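You operate a simulated robot arm through the tools that you are given. There is no shell and no other tool. Be economical: measure what you need, move in short steps, check, and stop when the job is done.

You run a simulated robot arm. Do the job below in one go: nothing can be reset, and whatever is moved stays where it is left.

Task
Put things in order on the top of the wooden table. At the end: the clear soap bottle is on the brown bands carton; the purple ladle stands where the clear soap bottle stood; the white press stands on top of the teal slip; the blue press stands where the white press stood; whatever was shut is shut again. Leave all else as you found it, and nothing knocked over.
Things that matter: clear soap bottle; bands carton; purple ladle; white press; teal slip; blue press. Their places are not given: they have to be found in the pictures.

It is judged by the outcome, as a careful person would: the job done as asked, and still so three seconds after it is handed in. It fails if anything else is knocked over, pushed out of place, dropped, spilled or broken.

Robot
A 7-joint arm with a two-finger parallel gripper, fixed in place. Base frame: the origin is at the foot of the arm, x ahead of it, y to its left, z up; the work surface is at about z = 0. Units: mm, degrees, N and s.
With the tool pointing down near the work surface it reaches from about 240 to 620 mm from the base axis. Its first joint turns from -66.0 to 66.0 degrees. Payload 2.6 kg.
Tool frame: the origin (TCP) lies between the finger pads and is the grasp point; the fingertips stand 30 mm ahead of it; z points along the fingers, y is the line along which they close. The gripper opens to 94 mm. The fingers are 28 mm wide and 10 mm thick; the gripper's body (50 by 96 mm) begins 55 mm behind the TCP.
Orientation is that of the tool frame in the base frame, as a unit quaternion [x, y, z, w]. With the fingers straight down and closing along the base's y, the tool's x points along the base's -x, its y along +y and its z along -z.

Tools
- The arm moves only by the tool nudge_tool. Its arguments are lists of equal length, an entry for each row: "jaw": the opening in per cent of the stroke, from 0 (shut) to 100 (fully open); "linear": the shift along the tool's x, y, z in units of 30 mm (1.0 is 30 mm), a list of three; "turn": the turn, a rotation vector about the tool's x, y, z in units of 4 degrees (1.0 is 4 degrees), a list of three. In form: {"jaw": [jaw, ...], "linear": [[x, y, z], ...], "turn": [[wx, wy, wz], ...]}. A call has 1 to 20 rows; each row shifts and turns the commanded pose from where the row before left it, along the tool's axes as they then stand. A call with a number of a shift or a turn outside -1 to 1 is refused whole. Rows are played at 5 a second. More than 50 mm and 8.6 degrees between two rows, or a gripper value outside its range, and nothing of the call is played. Where a pose cannot be reached the arm comes as near as it can. A force on the tool above 40 N (or 10 N above the force at the start of the call, whichever is more), or a blocked arm, ends the call early, and 0.2 s more pass. Each finger travels about 72 mm/s and halts on what it meets, pressing with about 30 N; the grip force reading is that of the motor and also rises with nothing between the fingers. The clock runs only during rows and for 0.2 s after the last one: add rows that do not move to give the fingers time. It gives the time, the measured TCP pose, the force on the tool (base axes), the opening and the grip force at its end, in the units of the frame above (readings bear some noise), and new pictures: "show" is both (left out), scene, wrist or none.
- Cameras (640 x 400 px; columns grow to the right, rows downward): "scene" is fixed at [42.2, 441.4, 556.6]; the picture's right is [-0.68, -0.73, 0.00], its down [-0.46, 0.43, -0.77] and it looks along [0.56, -0.53, -0.64] (base axes); focal length 214 px, centre (320, 200). "wrist" rides on the gripper at [-37, 0, -58] in the tool frame; the picture's right is [0.00, -1.00, 0.00], its down [0.97, 0.00, -0.24] and it looks along [0.24, 0.00, 0.97] (tool axes); focal length 218 px, centre (320, 200).
- probe_pixels(camera, pixels): for up to 12 pixels [column, row] of the newest picture of that camera ("zoom" is the newest enlarged one), the place [x, y, z] in the base frame of the surface seen there, good to about 3 mm. The clock stands still meanwhile.
- enlarge(camera, box): a new picture of the part [left, top, right, bottom] of that camera's present view, enlarged. The clock stands still meanwhile.
- hand_in(): hands the job in; it is judged then, once.

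Keep the steps short. Do not move on a guess: measure, check each grasp and each placing, and mend mistakes. In all there are 80 turns and 120 pictures (those below and enlarged ones count). Leave the gripper open and the arm clear of the work at the hand-in unless told otherwise, and finish with a single line.

The tools are called after "Emit:" by a JSON object that holds its "method" and its "body". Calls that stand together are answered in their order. nudge_tool: Moves the arm, as the interface text tells. Its arguments: {"type":"object","properties":{"jaw":{"type":"array"},"linear":{"type":"array"},"turn":{"type":"array"},"show":{"type":"string","enum":["both","scene","wrist","none"]}},"required":["jaw","linear","turn"]} The other tools are called the same way: probe_pixels (camera, pixels) gives the place of the surface under pixels of a picture; enlarge (camera, box) takes an enlarged picture of a part of a camera's view; hand_in () hands the job in.

At the start:

```text
time: 0.0
position: [341.4, 138.9, 424.6]
orientation: [0.0, 1.0, 0.0, 0.0]
ft_force: [0.5, 0.0, -0.6]
gripper_width: 94.1
grip_force: 0.0
```

scene: 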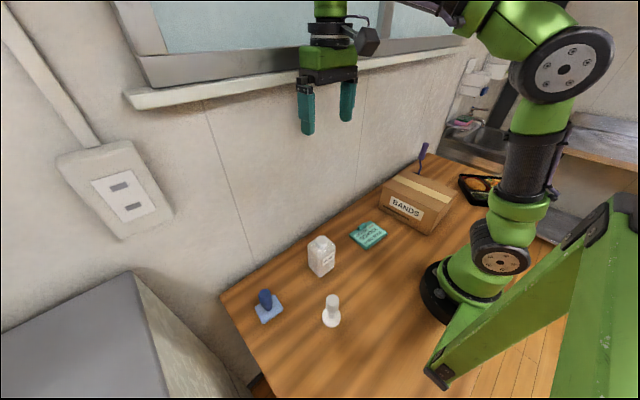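
wrist: 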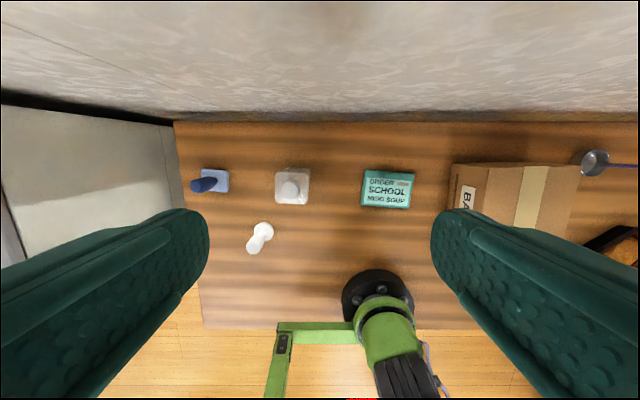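

I see the blue press (265,305), white press (332,312), soap bottle (321,256), teal slip (368,235), bands carton (417,200) and purple ladle (422,155). I'll enlarge to see details.

Emit:
{"method": "enlarge", "body": {"camera": "scene", "box": [230, 210, 390, 340]}}

Emit:
{"method": "enlarge", "body": {"camera": "scene", "box": [360, 130, 520, 250]}}

Emit:
{"method": "enlarge", "body": {"camera": "wrist", "box": [430, 120, 640, 270]}}

Emit:
{"method": "enlarge", "body": {"camera": "wrist", "box": [170, 130, 430, 280]}}

Emit:
{"method": "probe_pixels", "body": {"camera": "wrist", "pixels": [[203, 187], [220, 180], [291, 191], [280, 175], [265, 231], [252, 248], [366, 172], [412, 173], [408, 207], [362, 204], [595, 162], [630, 167]]}}

Emit:
{"method": "probe_pixels", "body": {"camera": "scene", "pixels": [[265, 294], [268, 313], [332, 299], [332, 320], [321, 239], [321, 268], [368, 235], [424, 146], [421, 165], [400, 173], [458, 190], [382, 183]]}}

```text
3.08 times, centred on (310, 275) of scene
```

zoom: 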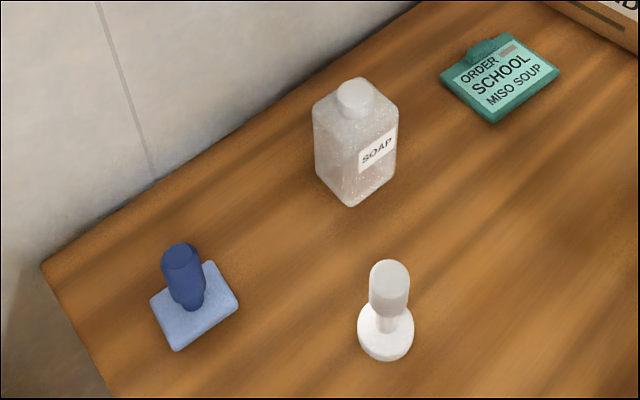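

```text
3.33 times, centred on (440, 190) of scene
```

zoom: 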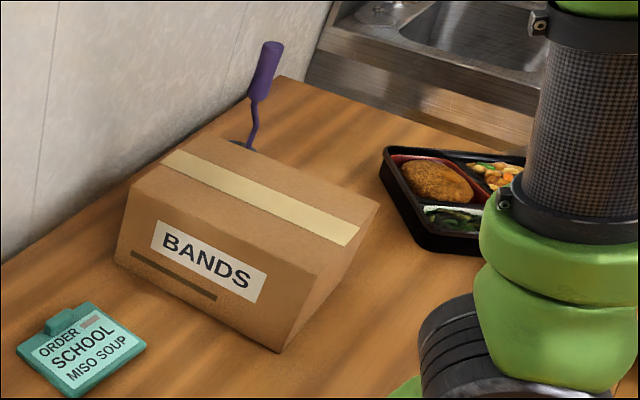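

```text
2.67 times, centred on (535, 195) of wrist
```

zoom: 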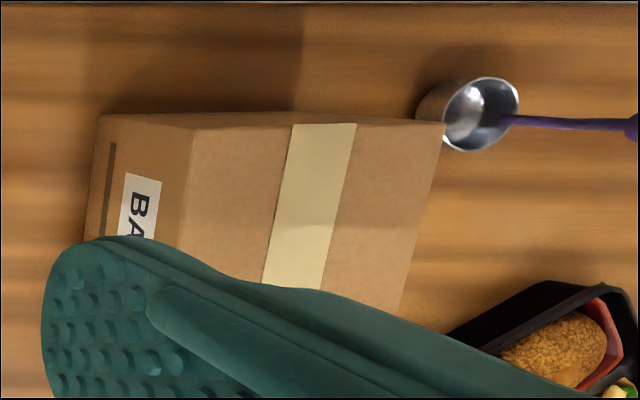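

```text
2.46 times, centred on (300, 205) of wrist
```

zoom: 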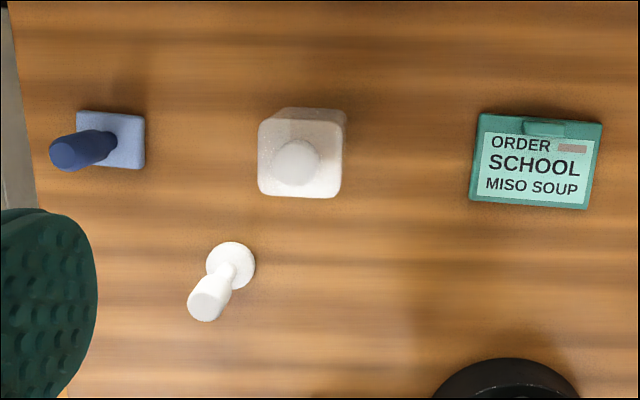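

```text
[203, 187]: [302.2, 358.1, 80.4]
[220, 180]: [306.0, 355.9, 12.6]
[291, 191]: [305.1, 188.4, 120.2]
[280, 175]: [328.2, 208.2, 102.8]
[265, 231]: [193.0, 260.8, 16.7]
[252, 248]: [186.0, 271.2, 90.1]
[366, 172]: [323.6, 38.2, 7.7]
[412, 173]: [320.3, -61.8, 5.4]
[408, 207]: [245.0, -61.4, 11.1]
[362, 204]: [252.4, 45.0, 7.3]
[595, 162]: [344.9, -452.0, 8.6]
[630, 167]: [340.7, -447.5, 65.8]
```

```text
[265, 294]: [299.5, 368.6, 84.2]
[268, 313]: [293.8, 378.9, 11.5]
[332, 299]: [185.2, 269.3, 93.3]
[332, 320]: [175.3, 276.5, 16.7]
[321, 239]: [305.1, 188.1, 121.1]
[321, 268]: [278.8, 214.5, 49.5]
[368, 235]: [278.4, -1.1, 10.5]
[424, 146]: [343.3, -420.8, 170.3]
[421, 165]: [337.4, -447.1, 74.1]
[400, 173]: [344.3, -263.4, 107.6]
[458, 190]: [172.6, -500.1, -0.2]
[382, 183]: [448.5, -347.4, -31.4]
```

The bottle is at about (305,190), 120 mm tall. I'll move above it with open jaws to z≈250 to measure it close.

Emit:
{"method": "nudge_tool", "body": {"jaw": [100, 100, 100, 100, 100, 100, 100], "linear": [[0.17, 0.26, 0.83], [0.17, 0.26, 0.83], [0.17, 0.26, 0.83], [0.17, 0.26, 0.83], [0.17, 0.26, 0.83], [0.17, 0.26, 0.83], [0.17, 0.26, 0.83]], "turn": [[0, 0, 0], [0, 0, 0], [0, 0, 0], [0, 0, 0], [0, 0, 0], [0, 0, 0], [0, 0, 0]]}}

```text
time: 1.6
position: [305.7, 193.3, 250.0]
orientation: [-0.001, 1.0, 0.0, 0.0]
ft_force: [-0.2, 0.1, -0.2]
gripper_width: 93.9
grip_force: 0.1
```

scene: 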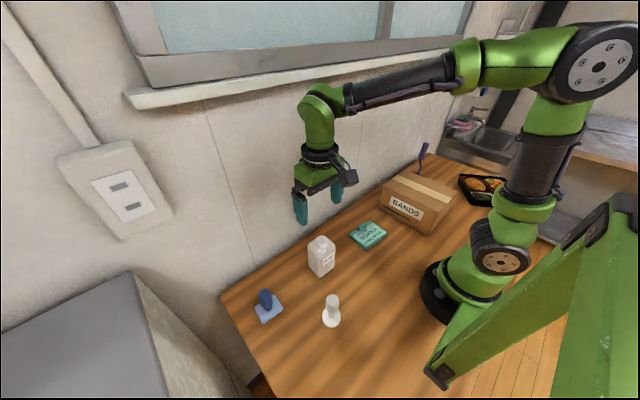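
wrist: 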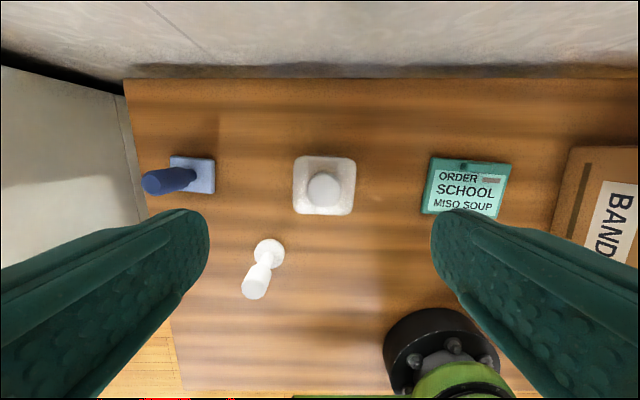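

The bottle is at wrist (323,185). I'll probe its edges, the slip and the presses.

Emit:
{"method": "probe_pixels", "body": {"camera": "wrist", "pixels": [[298, 165], [350, 166], [297, 210], [350, 211], [324, 187], [196, 162], [211, 190], [275, 246], [470, 165], [450, 167], [505, 172], [428, 208]]}}

Emit:
{"method": "enlarge", "body": {"camera": "wrist", "box": [270, 130, 390, 230]}}

Emit:
{"method": "enlarge", "body": {"camera": "scene", "box": [300, 225, 345, 285]}}

```text
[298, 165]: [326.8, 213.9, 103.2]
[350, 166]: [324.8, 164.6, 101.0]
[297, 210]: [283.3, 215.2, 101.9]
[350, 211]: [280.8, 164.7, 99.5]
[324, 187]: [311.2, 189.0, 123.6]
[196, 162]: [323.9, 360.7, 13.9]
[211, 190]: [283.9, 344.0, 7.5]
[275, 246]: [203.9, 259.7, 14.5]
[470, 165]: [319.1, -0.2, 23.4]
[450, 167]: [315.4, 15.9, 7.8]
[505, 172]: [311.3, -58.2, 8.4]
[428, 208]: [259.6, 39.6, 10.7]
```

```text
4.00 times, centred on (330, 180) of wrist
```

zoom: 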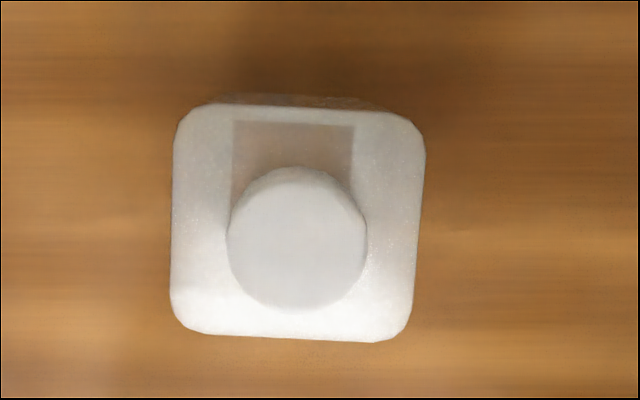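

```text
6.67 times, centred on (322, 255) of scene
```

zoom: 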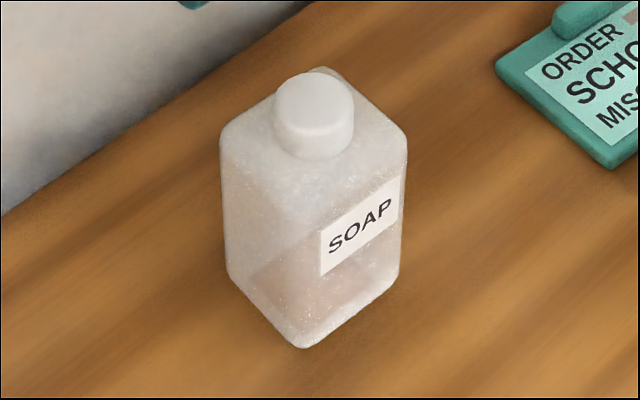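

The bottle body is centred at (304,189.5), about 55 mm wide, turned about 2° clockwise. I'm descending around it to TCP z=75.

Emit:
{"method": "nudge_tool", "body": {"jaw": [100, 100, 100, 100, 100, 100, 100], "linear": [[0.05, -0.13, 0.3], [0, 0, 0.93], [0, 0, 0.93], [0, 0, 0.93], [0, 0, 0.93], [0, 0, 0.93], [0, 0, 0.88]], "turn": [[0, 0, 0.57], [0, 0, 0], [0, 0, 0], [0, 0, 0], [0, 0, 0], [0, 0, 0], [0, 0, 0]]}}

```text
time: 3.2
position: [306.7, 189.8, 75.1]
orientation: [0.018, 1.0, 0.0, 0.0]
ft_force: [-0.5, 0.8, -0.5]
gripper_width: 94.0
grip_force: 0.1
```

scene: 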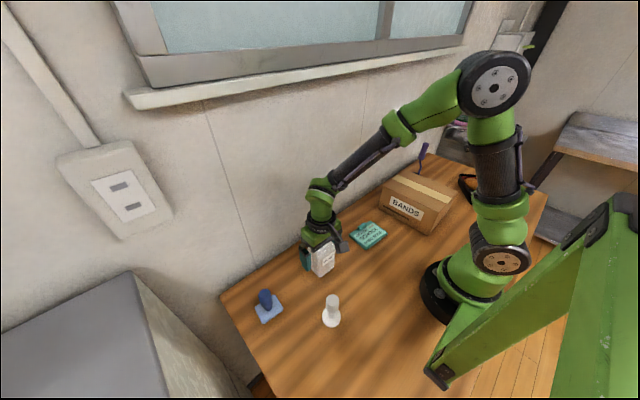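
wrist: 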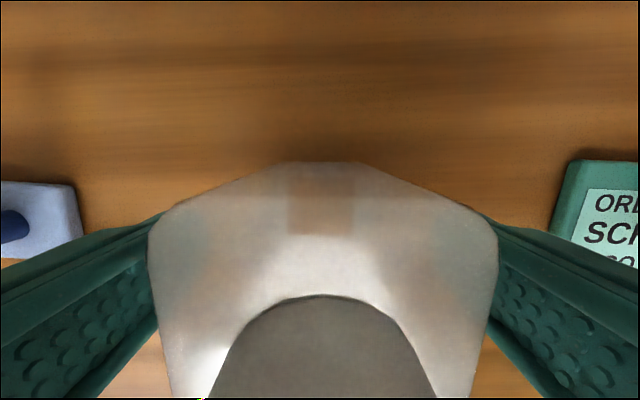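

The bottle sits between the fingers. I'm closing on it now, with no movement.

Emit:
{"method": "nudge_tool", "body": {"jaw": [60, 50, 50, 50, 50], "linear": [[0, 0, 0], [0, 0, 0], [0, 0, 0], [0, 0, 0], [0, 0, 0]], "turn": [[0, 0, 0], [0, 0, 0], [0, 0, 0], [0, 0, 0], [0, 0, 0]], "show": "wrist"}}

```text
time: 4.4
position: [306.5, 190.2, 74.7]
orientation: [0.019, 1.0, 0.0, 0.001]
ft_force: [-0.5, 0.2, -0.5]
gripper_width: 65.4
grip_force: 29.8
```

wrist: 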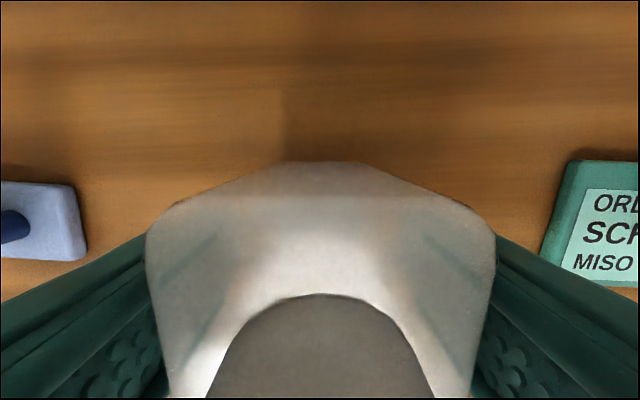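

Gripped at 65 mm with 30 N. I'm lifting straight up about 180 mm.

Emit:
{"method": "nudge_tool", "body": {"jaw": [50, 50, 50, 50, 50, 50, 50, 50], "linear": [[0, 0, -0.3], [0, 0, -0.7], [0, 0, -1], [0, 0, -1], [0, 0, -1], [0, 0, -1], [0, 0, -0.7], [0, 0, -0.3]], "turn": [[0, 0, 0], [0, 0, 0], [0, 0, 0], [0, 0, 0], [0, 0, 0], [0, 0, 0], [0, 0, 0], [0, 0, 0]]}}

```text
time: 6.2
position: [305.2, 189.3, 256.1]
orientation: [0.02, 1.0, 0.0, 0.0]
ft_force: [0.3, 0.9, -0.7]
gripper_width: 65.6
grip_force: 30.3
```

scene: 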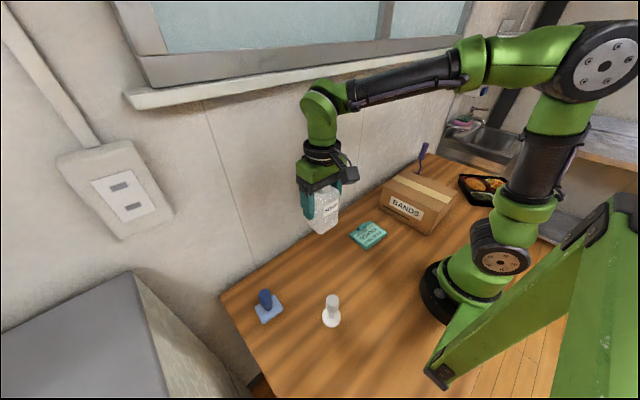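
wrist: 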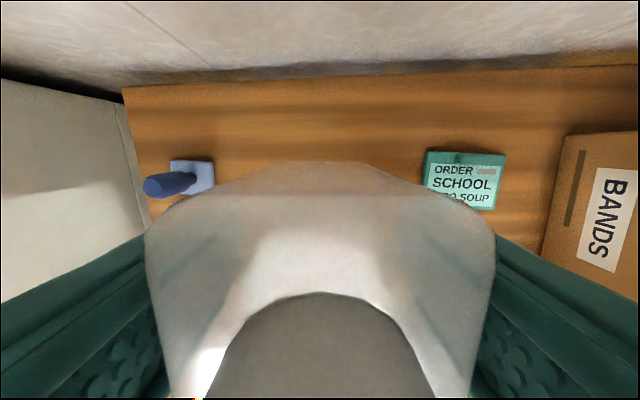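

I'm holding the bottle. Next I'll probe the carton's top in the scene picture, just inside its corners and on the tape.

Emit:
{"method": "probe_pixels", "body": {"camera": "scene", "pixels": [[389, 187], [404, 171], [455, 192], [438, 210], [422, 190], [400, 181], [447, 200], [413, 199], [430, 181]]}}

Emit:
{"method": "enlarge", "body": {"camera": "scene", "box": [370, 155, 470, 240]}}

```text
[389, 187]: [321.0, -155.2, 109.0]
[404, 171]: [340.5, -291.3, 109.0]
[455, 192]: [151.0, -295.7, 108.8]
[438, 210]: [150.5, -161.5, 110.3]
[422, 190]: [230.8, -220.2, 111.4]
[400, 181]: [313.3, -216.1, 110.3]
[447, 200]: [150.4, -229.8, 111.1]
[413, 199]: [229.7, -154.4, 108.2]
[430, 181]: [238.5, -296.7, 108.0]
```

```text
4.71 times, centred on (420, 198) of scene
```

zoom: 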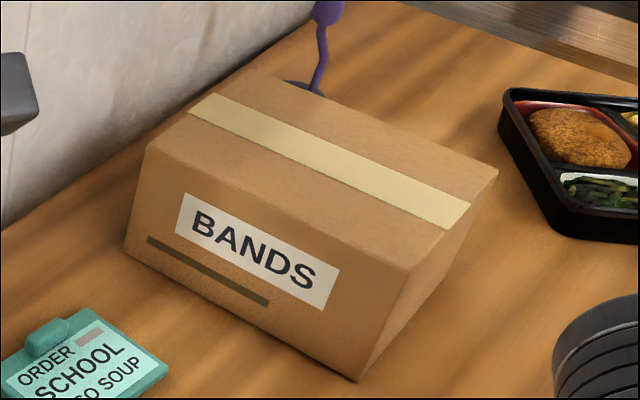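

The top is flat at z≈109, spanning x 148–340 and y −155…−297. I'm carrying the bottle at z≈256 to above (255,−225).

Emit:
{"method": "nudge_tool", "body": {"jaw": [50, 50, 50, 50, 50, 50, 50, 50, 50, 50, 50, 50, 50, 50, 50, 50, 50, 50], "linear": [[0, 0, 0], [0.1, -0.4, 0], [0.1, -0.8, 0], [0.12, -1, 0], [0.12, -1, 0], [0.12, -1, 0], [0.12, -1, 0], [0.12, -1, 0], [0.12, -1, 0], [0.12, -1, 0], [0.12, -1, 0], [0.12, -1, 0], [0.12, -1, 0], [0.12, -1, 0], [0.1, -0.8, 0], [0.1, -0.6, 0], [0.06, -0.2, 0], [0, 0, 0]], "turn": [[0, 0, -0.57], [0, 0, 0], [0, 0, 0], [0, 0, 0], [0, 0, 0], [0, 0, 0], [0, 0, 0], [0, 0, 0], [0, 0, 0], [0, 0, 0], [0, 0, 0], [0, 0, 0], [0, 0, 0], [0, 0, 0], [0, 0, 0], [0, 0, 0], [0, 0, 0], [0, 0, 0]]}}

```text
time: 10.0
position: [251.5, -224.0, 255.5]
orientation: [0.0, 1.0, 0.0, 0.001]
ft_force: [-0.4, 0.0, -1.2]
gripper_width: 65.3
grip_force: 30.2
```

scene: 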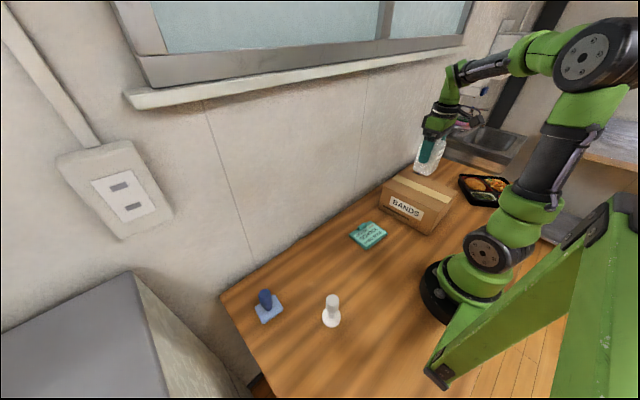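
wrist: 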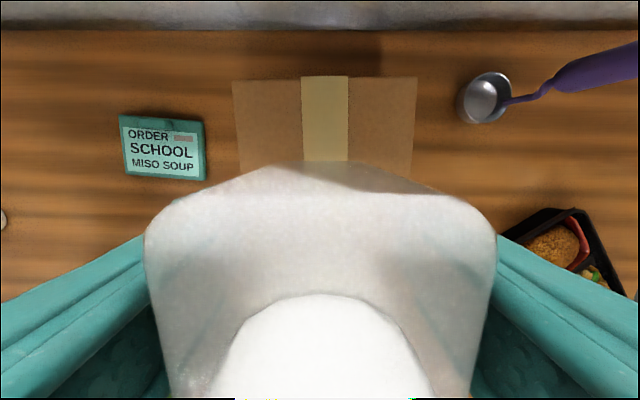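

The bottle is over the carton centre and its base should meet the top at TCP z≈184. I'll lower 63 mm, then slow small steps.

Emit:
{"method": "nudge_tool", "body": {"jaw": [50, 50, 50, 50, 50, 50, 50], "linear": [[0, 0, 0.5], [0, 0, 0.8], [0, 0, 0.6], [0, 0, 0.2], [0, 0, 0.1], [0, 0, 0.07], [0, 0, 0]], "turn": [[0, 0, 0], [0, 0, 0], [0, 0, 0], [0, 0, 0], [0, 0, 0], [0, 0, 0], [0, 0, 0]]}}

Emit:
{"method": "enlarge", "body": {"camera": "scene", "box": [380, 130, 480, 230]}}

```text
time: 11.6
position: [251.1, -224.7, 186.7]
orientation: [0.001, 1.0, 0.0, 0.001]
ft_force: [-0.4, -0.1, -0.2]
gripper_width: 65.3
grip_force: 29.5
```

scene: 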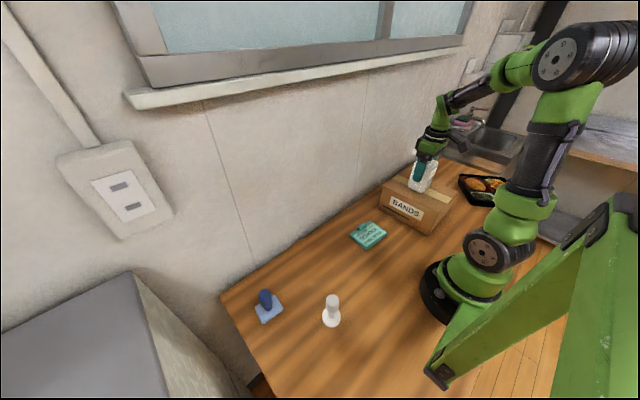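
wrist: 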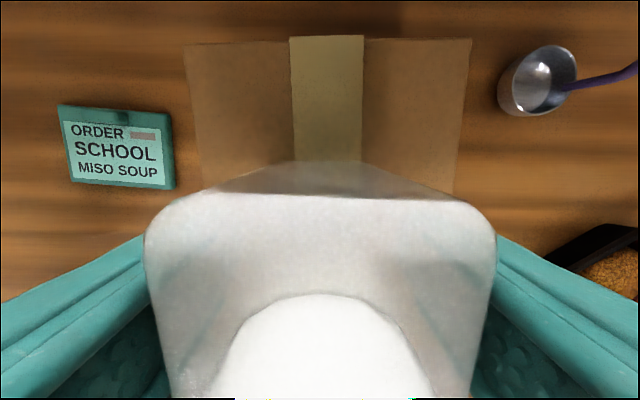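

```text
4.00 times, centred on (430, 180) of scene
```

zoom: 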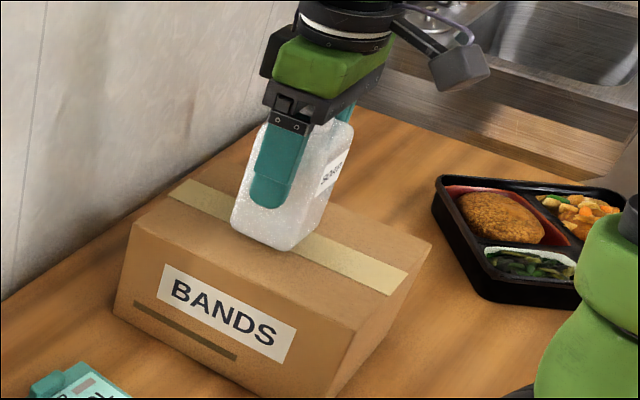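

No contact is felt yet. I'll lower in 1.5 mm steps and watch for a force.

Emit:
{"method": "nudge_tool", "body": {"jaw": [50, 50, 50], "linear": [[0, 0, 0.06], [0, 0, 0], [0, 0, 0]], "turn": [[0, 0, 0], [0, 0, 0], [0, 0, 0]], "show": "none"}}

Emit:
{"method": "nudge_tool", "body": {"jaw": [50, 50, 50], "linear": [[0, 0, 0.04], [0, 0, 0], [0, 0, 0]], "turn": [[0, 0, 0], [0, 0, 0], [0, 0, 0]], "show": "none"}}

```text
time: 12.4
position: [251.1, -224.4, 184.7]
orientation: [0.0, 1.0, -0.001, 0.0]
ft_force: [-1.3, -0.1, 0.0]
gripper_width: 65.6
grip_force: 30.1
```

```text
time: 13.2
position: [252.7, -224.4, 184.3]
orientation: [0.0, 1.0, 0.0, 0.001]
ft_force: [-2.9, 1.5, 11.2]
gripper_width: 65.4
grip_force: 30.0
```

Contact (11 N upward). I'm opening the jaws gradually, waiting, then checking.

Emit:
{"method": "nudge_tool", "body": {"jaw": [68, 71, 75, 85, 95, 100], "linear": [[0, 0, 0], [0, 0, 0], [0, 0, 0], [0, 0, 0], [0, 0, 0], [0, 0, 0]], "turn": [[0, 0, 0], [0, 0, 0], [0, 0, 0], [0, 0, 0], [0, 0, 0], [0, 0, 0]], "show": "scene"}}

Emit:
{"method": "enlarge", "body": {"camera": "scene", "box": [380, 130, 480, 230]}}

```text
time: 14.6
position: [250.8, -224.1, 184.7]
orientation: [0.0, 1.0, -0.001, 0.0]
ft_force: [-0.3, 0.7, 0.1]
gripper_width: 94.1
grip_force: 0.0
```

scene: 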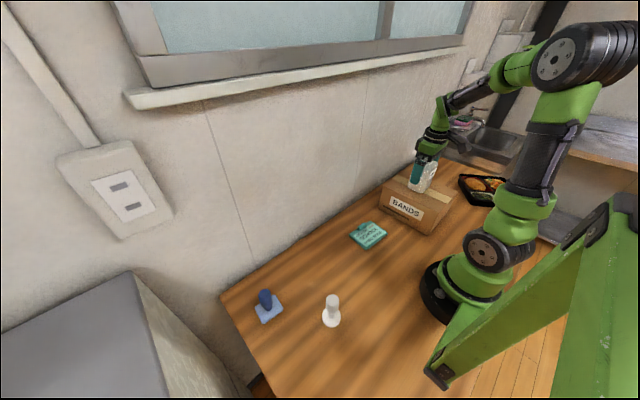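

```text
4.00 times, centred on (430, 180) of scene
```

zoom: 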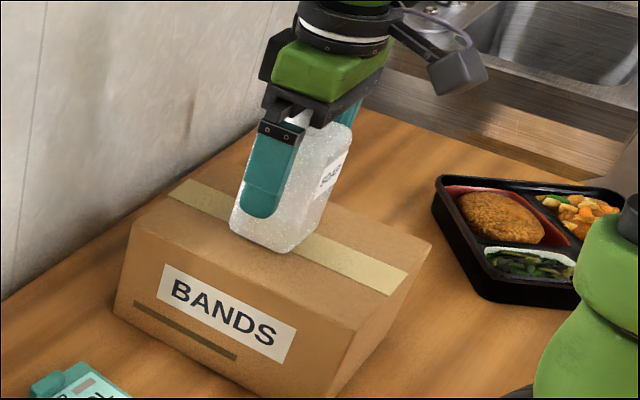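

Released and standing. I'll rise straight up 135 mm, then go toward the ladle to look at it.

Emit:
{"method": "nudge_tool", "body": {"jaw": [100, 100, 100, 100, 100, 100, 100, 100, 100, 100, 100, 100], "linear": [[0, 0, -0.5], [0, 0, -1], [0, 0, -1], [0, 0, -1], [0, 0, -1], [-0.3, -0.7, -0.2], [-0.3, -1, 0], [-0.3, -1, 0], [-0.3, -1, 0], [-0.3, -1, 0], [-0.3, -0.5, 0], [0, 0, 0]], "turn": [[0, 0, 0], [0, 0, 0], [0, 0, 0], [0, 0, 0], [0, 0, 0], [0, 0, 0], [0, 0, 0], [0, 0, 0], [0, 0, 0], [0, 0, 0], [0, 0, 0], [0, 0, 0]]}}

Emit:
{"method": "enlarge", "body": {"camera": "scene", "box": [380, 120, 480, 220]}}

```text
time: 17.2
position: [305.6, -380.1, 324.5]
orientation: [0.0, 1.0, 0.0, 0.0]
ft_force: [0.0, -0.2, -0.2]
gripper_width: 93.8
grip_force: 0.1
```

scene: 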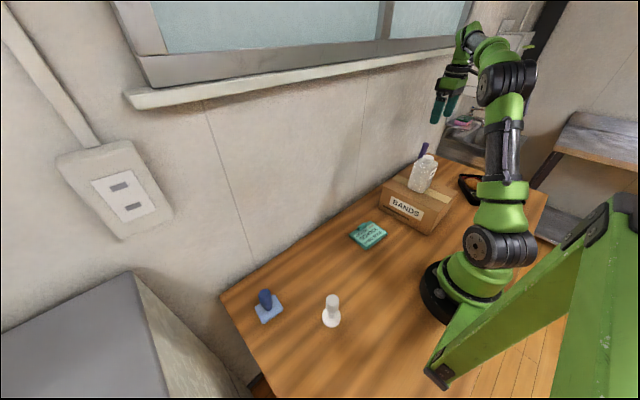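
wrist: 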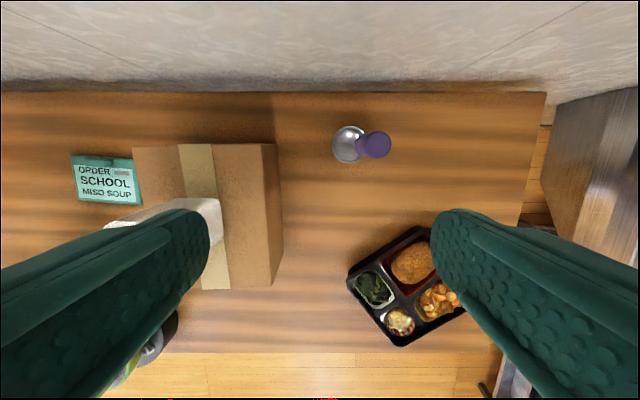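

```text
4.00 times, centred on (430, 170) of scene
```

zoom: 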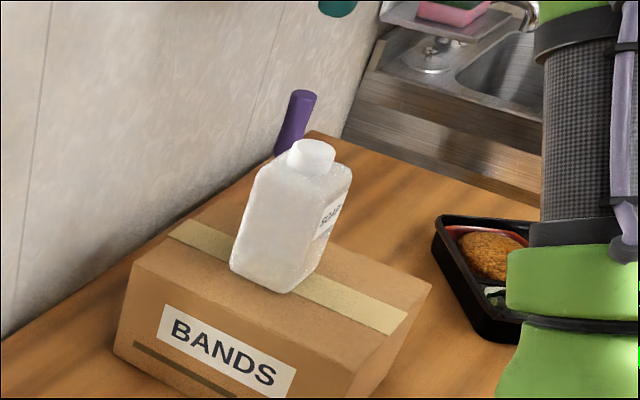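

The bottle stands well. The ladle is now seen with its cup at wrist (347,145) and handle at (372,146). I'll probe it and zoom in.

Emit:
{"method": "probe_pixels", "body": {"camera": "wrist", "pixels": [[377, 146], [384, 146], [370, 140], [370, 152], [363, 146], [345, 146], [335, 145], [347, 128], [347, 162], [377, 138], [377, 154], [359, 146]]}}

Emit:
{"method": "enlarge", "body": {"camera": "wrist", "box": [310, 110, 410, 180]}}

```text
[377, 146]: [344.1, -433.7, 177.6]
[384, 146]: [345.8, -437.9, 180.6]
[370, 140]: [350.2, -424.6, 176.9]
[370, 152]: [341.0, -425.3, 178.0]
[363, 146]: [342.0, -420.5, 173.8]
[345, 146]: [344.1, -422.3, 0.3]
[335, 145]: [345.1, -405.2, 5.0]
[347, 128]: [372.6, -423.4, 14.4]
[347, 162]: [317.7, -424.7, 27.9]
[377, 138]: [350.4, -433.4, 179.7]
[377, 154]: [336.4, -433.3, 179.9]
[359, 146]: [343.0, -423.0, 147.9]
```

```text
5.71 times, centred on (360, 145) of wrist
```

zoom: 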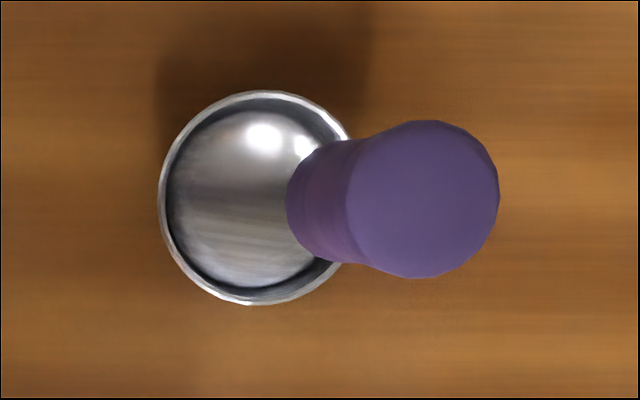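

I'll measure the handle's lean by probing along it in the scene zoom.

Emit:
{"method": "enlarge", "body": {"camera": "scene", "box": [405, 135, 445, 165]}}

Emit:
{"method": "probe_pixels", "body": {"camera": "scene", "pixels": [[425, 144], [424, 146], [424, 148], [423, 150], [422, 152], [422, 154], [421, 156]]}}

```text
13.33 times, centred on (425, 150) of scene
```

zoom: 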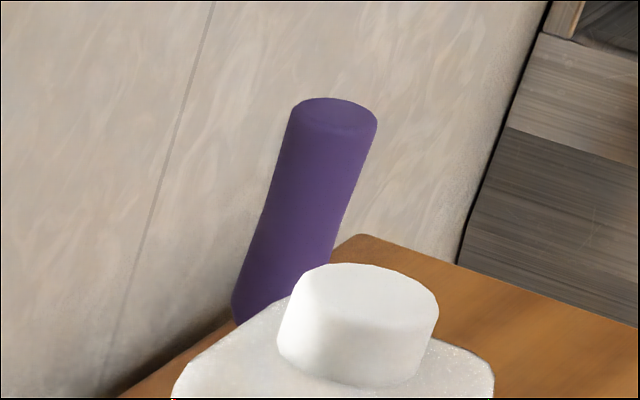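

```text
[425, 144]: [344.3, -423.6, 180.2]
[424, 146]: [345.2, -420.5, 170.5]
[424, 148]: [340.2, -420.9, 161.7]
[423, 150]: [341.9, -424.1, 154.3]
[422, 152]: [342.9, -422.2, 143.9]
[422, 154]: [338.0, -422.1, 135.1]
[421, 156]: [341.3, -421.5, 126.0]
```

The handle is vertical, with its axis at about (344,−430), top at z 180 and radius ≈9. I'll check the wall clearance and move above it.

Emit:
{"method": "probe_pixels", "body": {"camera": "wrist", "pixels": [[347, 97], [347, 75], [347, 40]]}}

Emit:
{"method": "nudge_tool", "body": {"jaw": [100, 100, 100, 100, 100], "linear": [[-0.64, -0.83, 0.5], [-0.64, -0.83, 0.5], [0, 0, 0.6], [0, 0, 0], [0, 0, 0]], "turn": [[0, 0, 0], [0, 0, 0], [0, 0, 0], [0, 0, 0], [0, 0, 0]], "show": "wrist"}}

```text
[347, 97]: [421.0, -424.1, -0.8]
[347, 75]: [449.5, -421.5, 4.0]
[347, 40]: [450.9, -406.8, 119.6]
```

```text
time: 18.4
position: [343.4, -429.3, 277.2]
orientation: [0.0, 1.0, 0.0, 0.001]
ft_force: [0.9, -1.1, -0.7]
gripper_width: 93.7
grip_force: 0.1
```

wrist: 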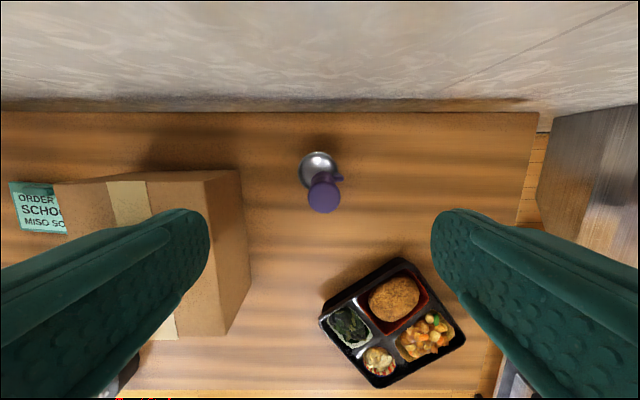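

The wall is at x=450, which is clear. The handle top is at (324,195), nearly centred. I'm descending 132 mm to z≈145.

Emit:
{"method": "nudge_tool", "body": {"jaw": [100, 100, 100, 100, 100, 100, 100], "linear": [[0, 0, 0.6], [0, 0, 0.8], [0, 0, 0.8], [0, 0, 0.8], [0, 0, 0.8], [0, 0, 0.6], [0, 0, 0]], "turn": [[0, 0, 0], [0, 0, 0], [0, 0, 0], [0, 0, 0], [0, 0, 0], [0, 0, 0], [0, 0, 0]]}}

```text
time: 20.0
position: [345.2, -428.7, 145.1]
orientation: [0.001, 1.0, 0.0, 0.0]
ft_force: [0.2, -0.2, -0.6]
gripper_width: 94.0
grip_force: 0.0
```

scene: 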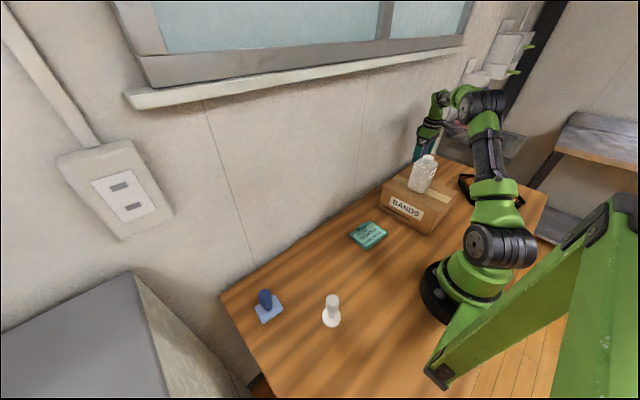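
wrist: 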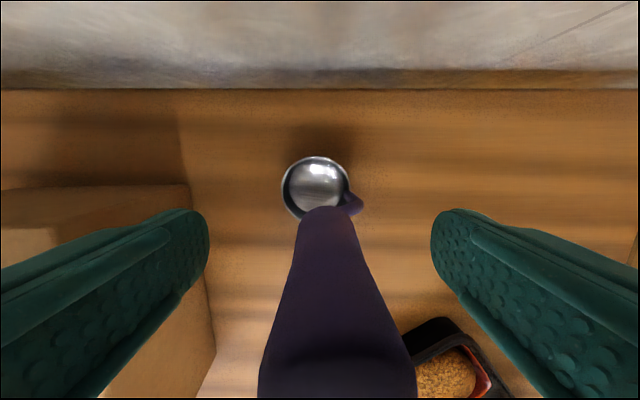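

The handle is about 2 mm to the −y side of centre. I'll shift 2 mm and close gently.

Emit:
{"method": "nudge_tool", "body": {"jaw": [100, 70, 45, 30, 22, 16, 12, 10, 10, 10], "linear": [[0, -0.06, 0], [0, 0, 0], [0, 0, 0], [0, 0, 0], [0, 0, 0], [0, 0, 0], [0, 0, 0], [0, 0, 0], [0, 0, 0], [0, 0, 0]], "turn": [[0, 0, 0], [0, 0, 0], [0, 0, 0], [0, 0, 0], [0, 0, 0], [0, 0, 0], [0, 0, 0], [0, 0, 0], [0, 0, 0], [0, 0, 0]], "show": "wrist"}}

```text
time: 22.2
position: [343.8, -432.3, 145.3]
orientation: [0.0, 1.0, 0.0, 0.0]
ft_force: [0.0, -0.9, 0.0]
gripper_width: 22.9
grip_force: 29.6
```

wrist: 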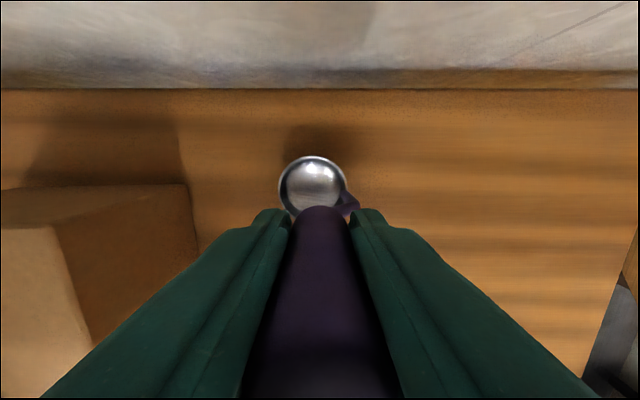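

Held at 23 mm. I'll probe the cup rim now to know its place relative to the TCP.

Emit:
{"method": "probe_pixels", "body": {"camera": "wrist", "pixels": [[281, 186], [345, 184], [312, 158], [316, 185], [312, 157], [300, 212]]}}

Emit:
{"method": "nudge_tool", "body": {"jaw": [10, 10, 10, 10, 10, 10, 10], "linear": [[0, 0, -0.3], [0, 0, -0.7], [0, 0, -1], [0, 0, -1], [0, 0, -1], [0, 0, -1], [0, 0, 0]], "turn": [[0, 0, 0], [0, 0, 0], [0, 0, 0], [0, 0, 0], [0, 0, 0], [0, 0, 0], [0, 0, 0]]}}

```text
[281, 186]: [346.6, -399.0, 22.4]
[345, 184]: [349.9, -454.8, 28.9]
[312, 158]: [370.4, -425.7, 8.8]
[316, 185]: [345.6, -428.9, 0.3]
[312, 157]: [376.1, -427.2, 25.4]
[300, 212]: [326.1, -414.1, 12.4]
```

```text
time: 23.8
position: [343.7, -431.4, 295.0]
orientation: [0.0, 1.0, 0.001, -0.001]
ft_force: [-0.3, -0.2, -1.4]
gripper_width: 22.8
grip_force: 29.6
```

scene: 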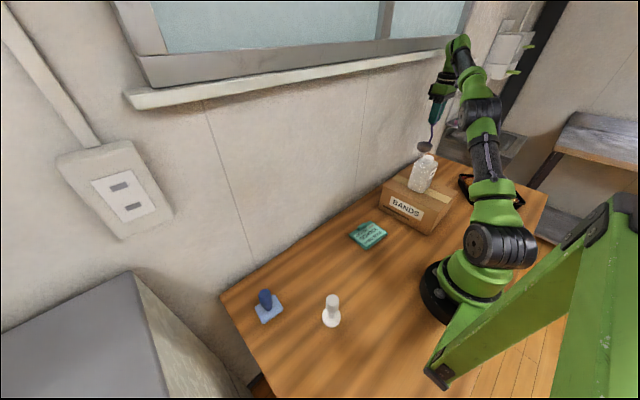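
wrist: 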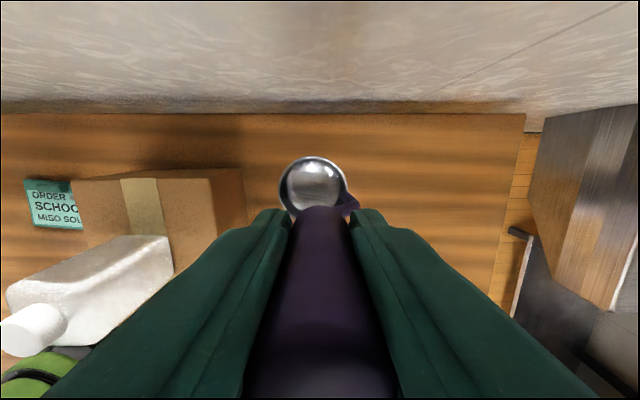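

The cup centre is at about TCP+(2,4.5), and the old soap spot (304,189.5) gives target TCP (302,185). I'll rise 30 mm and carry along x≈343, clear of the bottle (x≤285).

Emit:
{"method": "nudge_tool", "body": {"jaw": [10, 10, 10, 10, 10, 10, 10, 10, 10, 10, 10, 10, 10, 10, 10, 10, 10, 10, 10, 10], "linear": [[0, 0, -0.5], [0, 0, -0.5], [0, 0.4, 0], [0, 0.8, 0], [0, 1, 0], [0, 1, 0], [0, 1, 0], [0, 1, 0], [0, 1, 0], [0, 1, 0], [0, 1, 0], [0, 1, 0], [0, 1, 0], [0, 1, 0], [0, 1, 0], [0, 1, 0], [0, 1, 0], [0, 1, 0], [0, 0.8, 0], [0, 0.4, 0]], "turn": [[0, 0, 0], [0, 0, 0], [0, 0, 0], [0, 0, 0], [0, 0, 0], [0, 0, 0], [0, 0, 0], [0, 0, 0], [0, 0, 0], [0, 0, 0], [0, 0, 0], [0, 0, 0], [0, 0, 0], [0, 0, 0], [0, 0, 0], [0, 0, 0], [0, 0, 0], [0, 0, 0], [0, 0, 0], [0, 0, 0]]}}

```text
time: 28.0
position: [359.6, -25.5, 326.9]
orientation: [0.0, 1.0, 0.0, 0.0]
ft_force: [-0.8, -0.5, 0.2]
gripper_width: 23.3
grip_force: 30.7
out of reach, approached as far as the arm can: row 1, 2, 3, 4, 5, 6, 7
```

scene: 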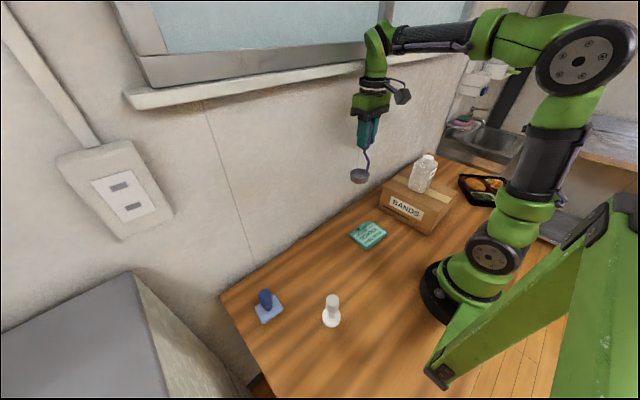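
wrist: 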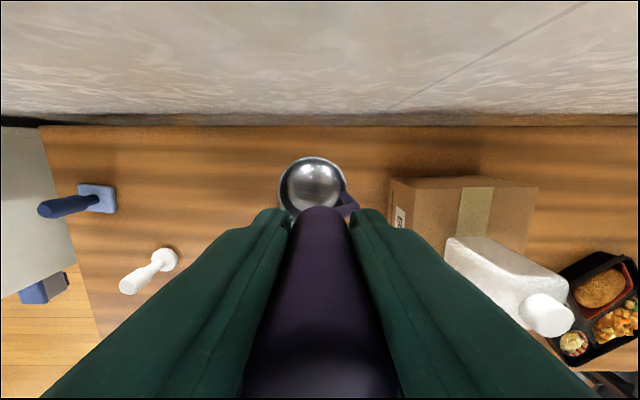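

All is still held at (360,−25). Next I'll go to (302,185): 7.0 units in y and 1.9 in tool x.

Emit:
{"method": "nudge_tool", "body": {"jaw": [10, 10, 10, 10, 10, 10, 10, 10, 10, 10, 10], "linear": [[0.1, 0.4, 0], [0.2, 0.8, 0], [0.25, 0.9, 0], [0.25, 0.9, 0], [0.25, 0.9, 0], [0.25, 0.9, 0], [0.23, 0.9, 0], [0.2, 0.8, 0], [0.15, 0.4, 0], [0.05, 0.12, 0], [0, 0, 0]], "turn": [[0, 0, 0], [0, 0, 0], [0, 0, 0], [0, 0, 0], [0, 0, 0], [0, 0, 0], [0, 0, 0], [0, 0, 0], [0, 0, 0], [0, 0, 0], [0, 0, 0]], "show": "wrist"}}

```text
time: 30.4
position: [300.3, 184.6, 325.9]
orientation: [0.0, 1.0, 0.0, 0.0]
ft_force: [-0.1, -0.4, -0.7]
gripper_width: 23.0
grip_force: 29.6
```

wrist: 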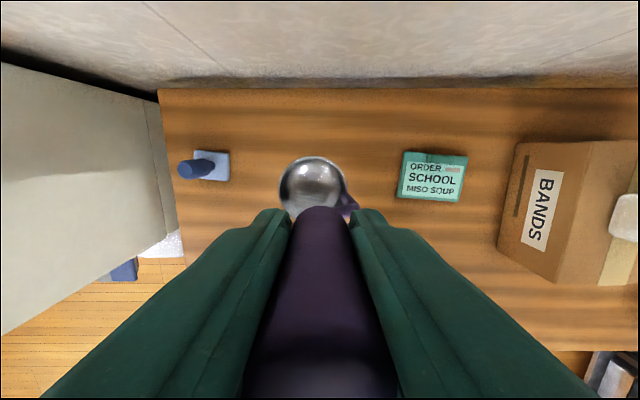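

I'm descending to z≈149, just short of touching (about 145), with a 1.5 mm correction in x.

Emit:
{"method": "nudge_tool", "body": {"jaw": [10, 10, 10, 10, 10, 10, 10, 10, 10, 10], "linear": [[-0.04, 0, 0.5], [0, 0, 0.9], [0, 0, 1], [0, 0, 1], [0, 0, 1], [0, 0, 0.8], [0, 0, 0.4], [0, 0, 0.2], [0, 0, 0.1], [0, 0, 0]], "turn": [[0, 0, 0], [0, 0, 0], [0, 0, 0], [0, 0, 0], [0, 0, 0], [0, 0, 0], [0, 0, 0], [0, 0, 0], [0, 0, 0], [0, 0, 0]]}}

Emit:
{"method": "enlarge", "body": {"camera": "scene", "box": [285, 200, 365, 290]}}

```text
time: 32.6
position: [300.4, 184.8, 149.4]
orientation: [0.001, 1.0, 0.0, 0.001]
ft_force: [-0.3, 0.5, -0.2]
gripper_width: 23.1
grip_force: 29.3
```

scene: 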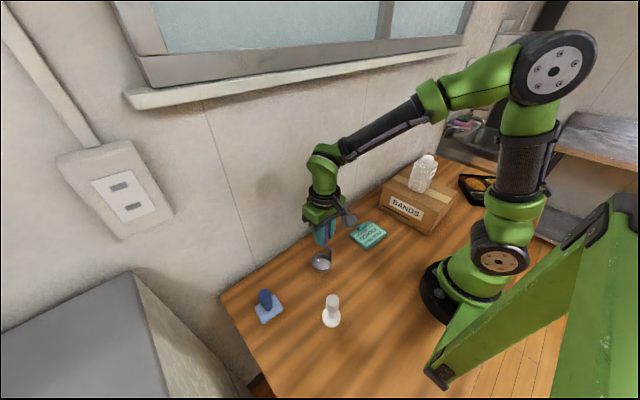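
wrist: 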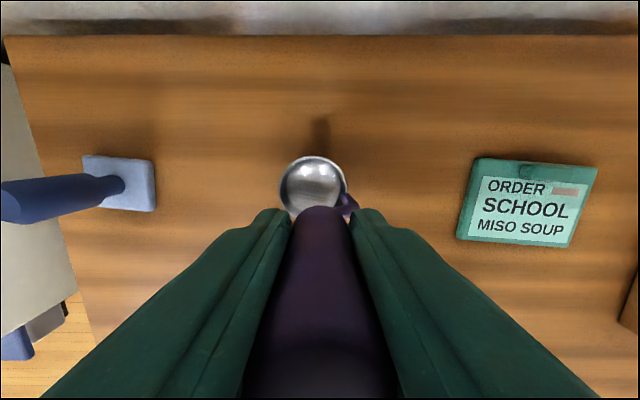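

```text
4.44 times, centred on (325, 245) of scene
```

zoom: 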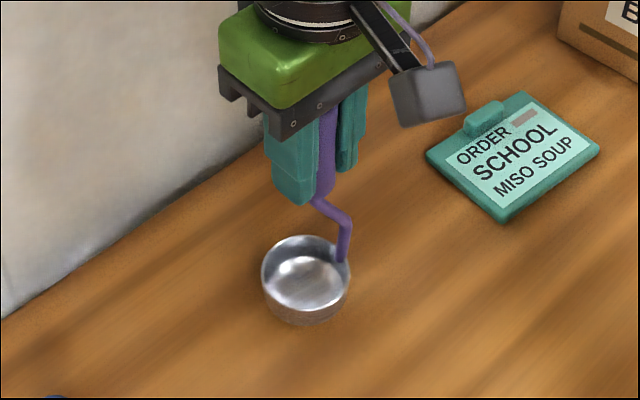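

Upright, about 4 mm above the table. I'll lower in small steps until contact.

Emit:
{"method": "nudge_tool", "body": {"jaw": [10, 10, 10], "linear": [[-0.04, 0, 0.1], [0, 0, 0], [0, 0, 0]], "turn": [[0, 0, 0], [0, 0, 0], [0, 0, 0]], "show": "none"}}

Emit:
{"method": "nudge_tool", "body": {"jaw": [10, 10, 10], "linear": [[0, 0, 0.04], [0, 0, 0], [0, 0, 0]], "turn": [[0, 0, 0], [0, 0, 0], [0, 0, 0]], "show": "none"}}

```text
time: 33.4
position: [304.0, 185.6, 146.6]
orientation: [0.0, 1.0, 0.0, 0.0]
ft_force: [0.6, -0.4, -0.9]
gripper_width: 22.9
grip_force: 30.1
```

```text
time: 34.2
position: [303.9, 184.5, 146.6]
orientation: [0.0, 1.0, 0.0, 0.001]
ft_force: [-3.2, -1.5, 14.3]
gripper_width: 22.9
grip_force: 30.3
```

Contact at 14 N. I'm opening slowly.

Emit:
{"method": "nudge_tool", "body": {"jaw": [25, 27, 30, 36, 50, 75, 100, 100], "linear": [[0, 0, 0], [0, 0, 0], [0, 0, 0], [0, 0, 0], [0, 0, 0], [0, 0, 0], [0, 0, 0], [0, 0, 0]], "turn": [[0, 0, 0], [0, 0, 0], [0, 0, 0], [0, 0, 0], [0, 0, 0], [0, 0, 0], [0, 0, 0], [0, 0, 0]], "show": "wrist"}}

```text
time: 36.0
position: [304.0, 184.4, 146.5]
orientation: [0.0, 1.0, 0.0, -0.001]
ft_force: [-0.2, -0.9, 0.1]
gripper_width: 94.2
grip_force: 0.0
```

wrist: 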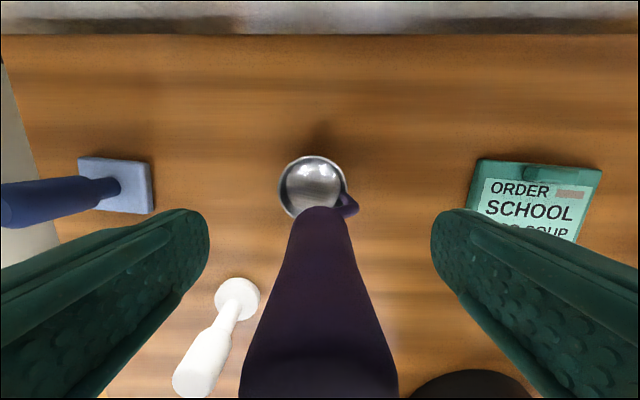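

The ladle stands free. I'll rise 130 mm and go above the white press (186,266) for measuring.

Emit:
{"method": "nudge_tool", "body": {"jaw": [100, 100, 100, 100, 100, 100, 100, 100, 100, 100, 100], "linear": [[0, 0, -0.5], [0, 0, -1], [0, 0, -1], [0, 0, -1], [0, 0, -0.8], [0.5, 0.5, 0], [0.9, 0.6, 0], [0.9, 0.6, 0], [0.9, 0.6, 0], [0.7, 0.4, 0], [0, 0, 0]], "turn": [[0, 0, 0], [0, 0, 0], [0, 0, 0], [0, 0, 0], [0, 0, 0], [0, 0, 0], [0, 0, 0], [0, 0, 0], [0, 0, 0], [0, 0, 0], [0, 0, 0]]}}

```text
time: 38.4
position: [186.2, 266.4, 273.9]
orientation: [0.001, 1.0, 0.0, 0.0]
ft_force: [0.6, -0.9, -1.2]
gripper_width: 94.2
grip_force: 0.1
```

scene: 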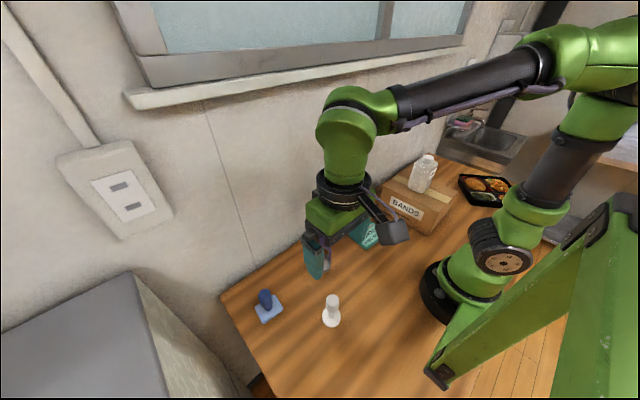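
wrist: 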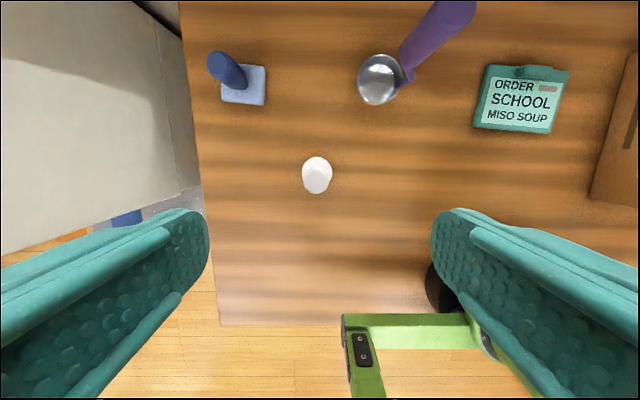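

Emit:
{"method": "enlarge", "body": {"camera": "wrist", "box": [280, 145, 360, 205]}}

Emit:
{"method": "enlarge", "body": {"camera": "scene", "box": [310, 285, 355, 335]}}

Emit:
{"method": "probe_pixels", "body": {"camera": "wrist", "pixels": [[317, 183], [308, 182], [326, 182], [317, 191], [317, 175], [317, 160], [303, 172], [332, 172], [230, 101], [262, 70], [262, 102], [244, 84]]}}

Emit:
{"method": "probe_pixels", "body": {"camera": "scene", "pixels": [[332, 295], [332, 300], [333, 305], [333, 309], [333, 312], [332, 317], [332, 323], [332, 326], [323, 317], [340, 317], [328, 298], [337, 298]]}}

```text
6.67 times, centred on (320, 175) of wrist
```

zoom: 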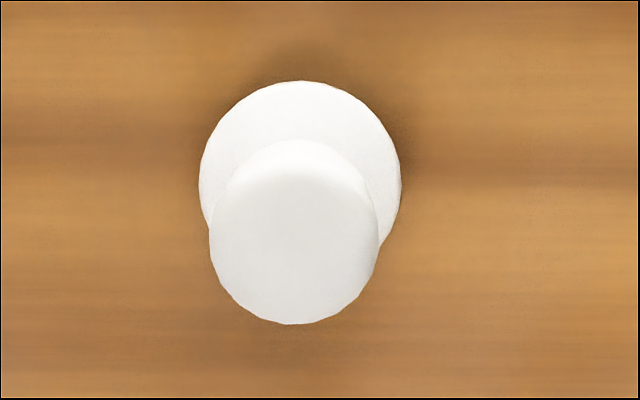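

```text
8.00 times, centred on (332, 310) of scene
```

zoom: 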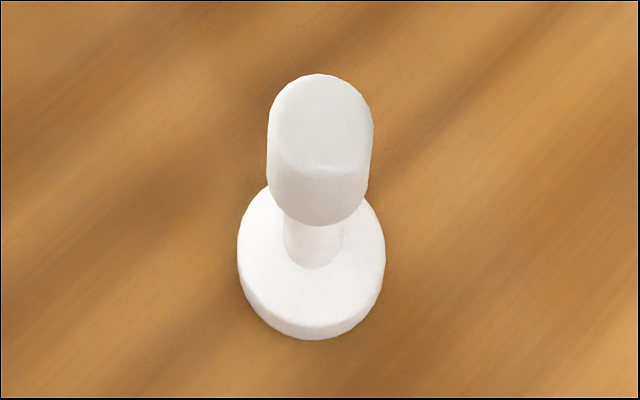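

```text
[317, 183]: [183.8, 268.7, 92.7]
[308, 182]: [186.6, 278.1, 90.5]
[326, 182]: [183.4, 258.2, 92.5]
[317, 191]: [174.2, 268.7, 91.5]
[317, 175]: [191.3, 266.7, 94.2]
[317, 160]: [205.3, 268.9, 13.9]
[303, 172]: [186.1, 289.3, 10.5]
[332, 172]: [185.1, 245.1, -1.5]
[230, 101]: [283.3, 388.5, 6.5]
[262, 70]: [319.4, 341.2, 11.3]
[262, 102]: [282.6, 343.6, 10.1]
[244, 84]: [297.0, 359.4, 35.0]
```

```text
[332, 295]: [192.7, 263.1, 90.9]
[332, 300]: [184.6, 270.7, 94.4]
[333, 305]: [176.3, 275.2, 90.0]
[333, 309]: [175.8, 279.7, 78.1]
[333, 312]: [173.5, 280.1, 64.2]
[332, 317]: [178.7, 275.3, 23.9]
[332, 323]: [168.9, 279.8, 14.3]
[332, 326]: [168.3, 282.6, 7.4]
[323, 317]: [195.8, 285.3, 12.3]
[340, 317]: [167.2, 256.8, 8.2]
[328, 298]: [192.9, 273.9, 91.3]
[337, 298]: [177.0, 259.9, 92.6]
```

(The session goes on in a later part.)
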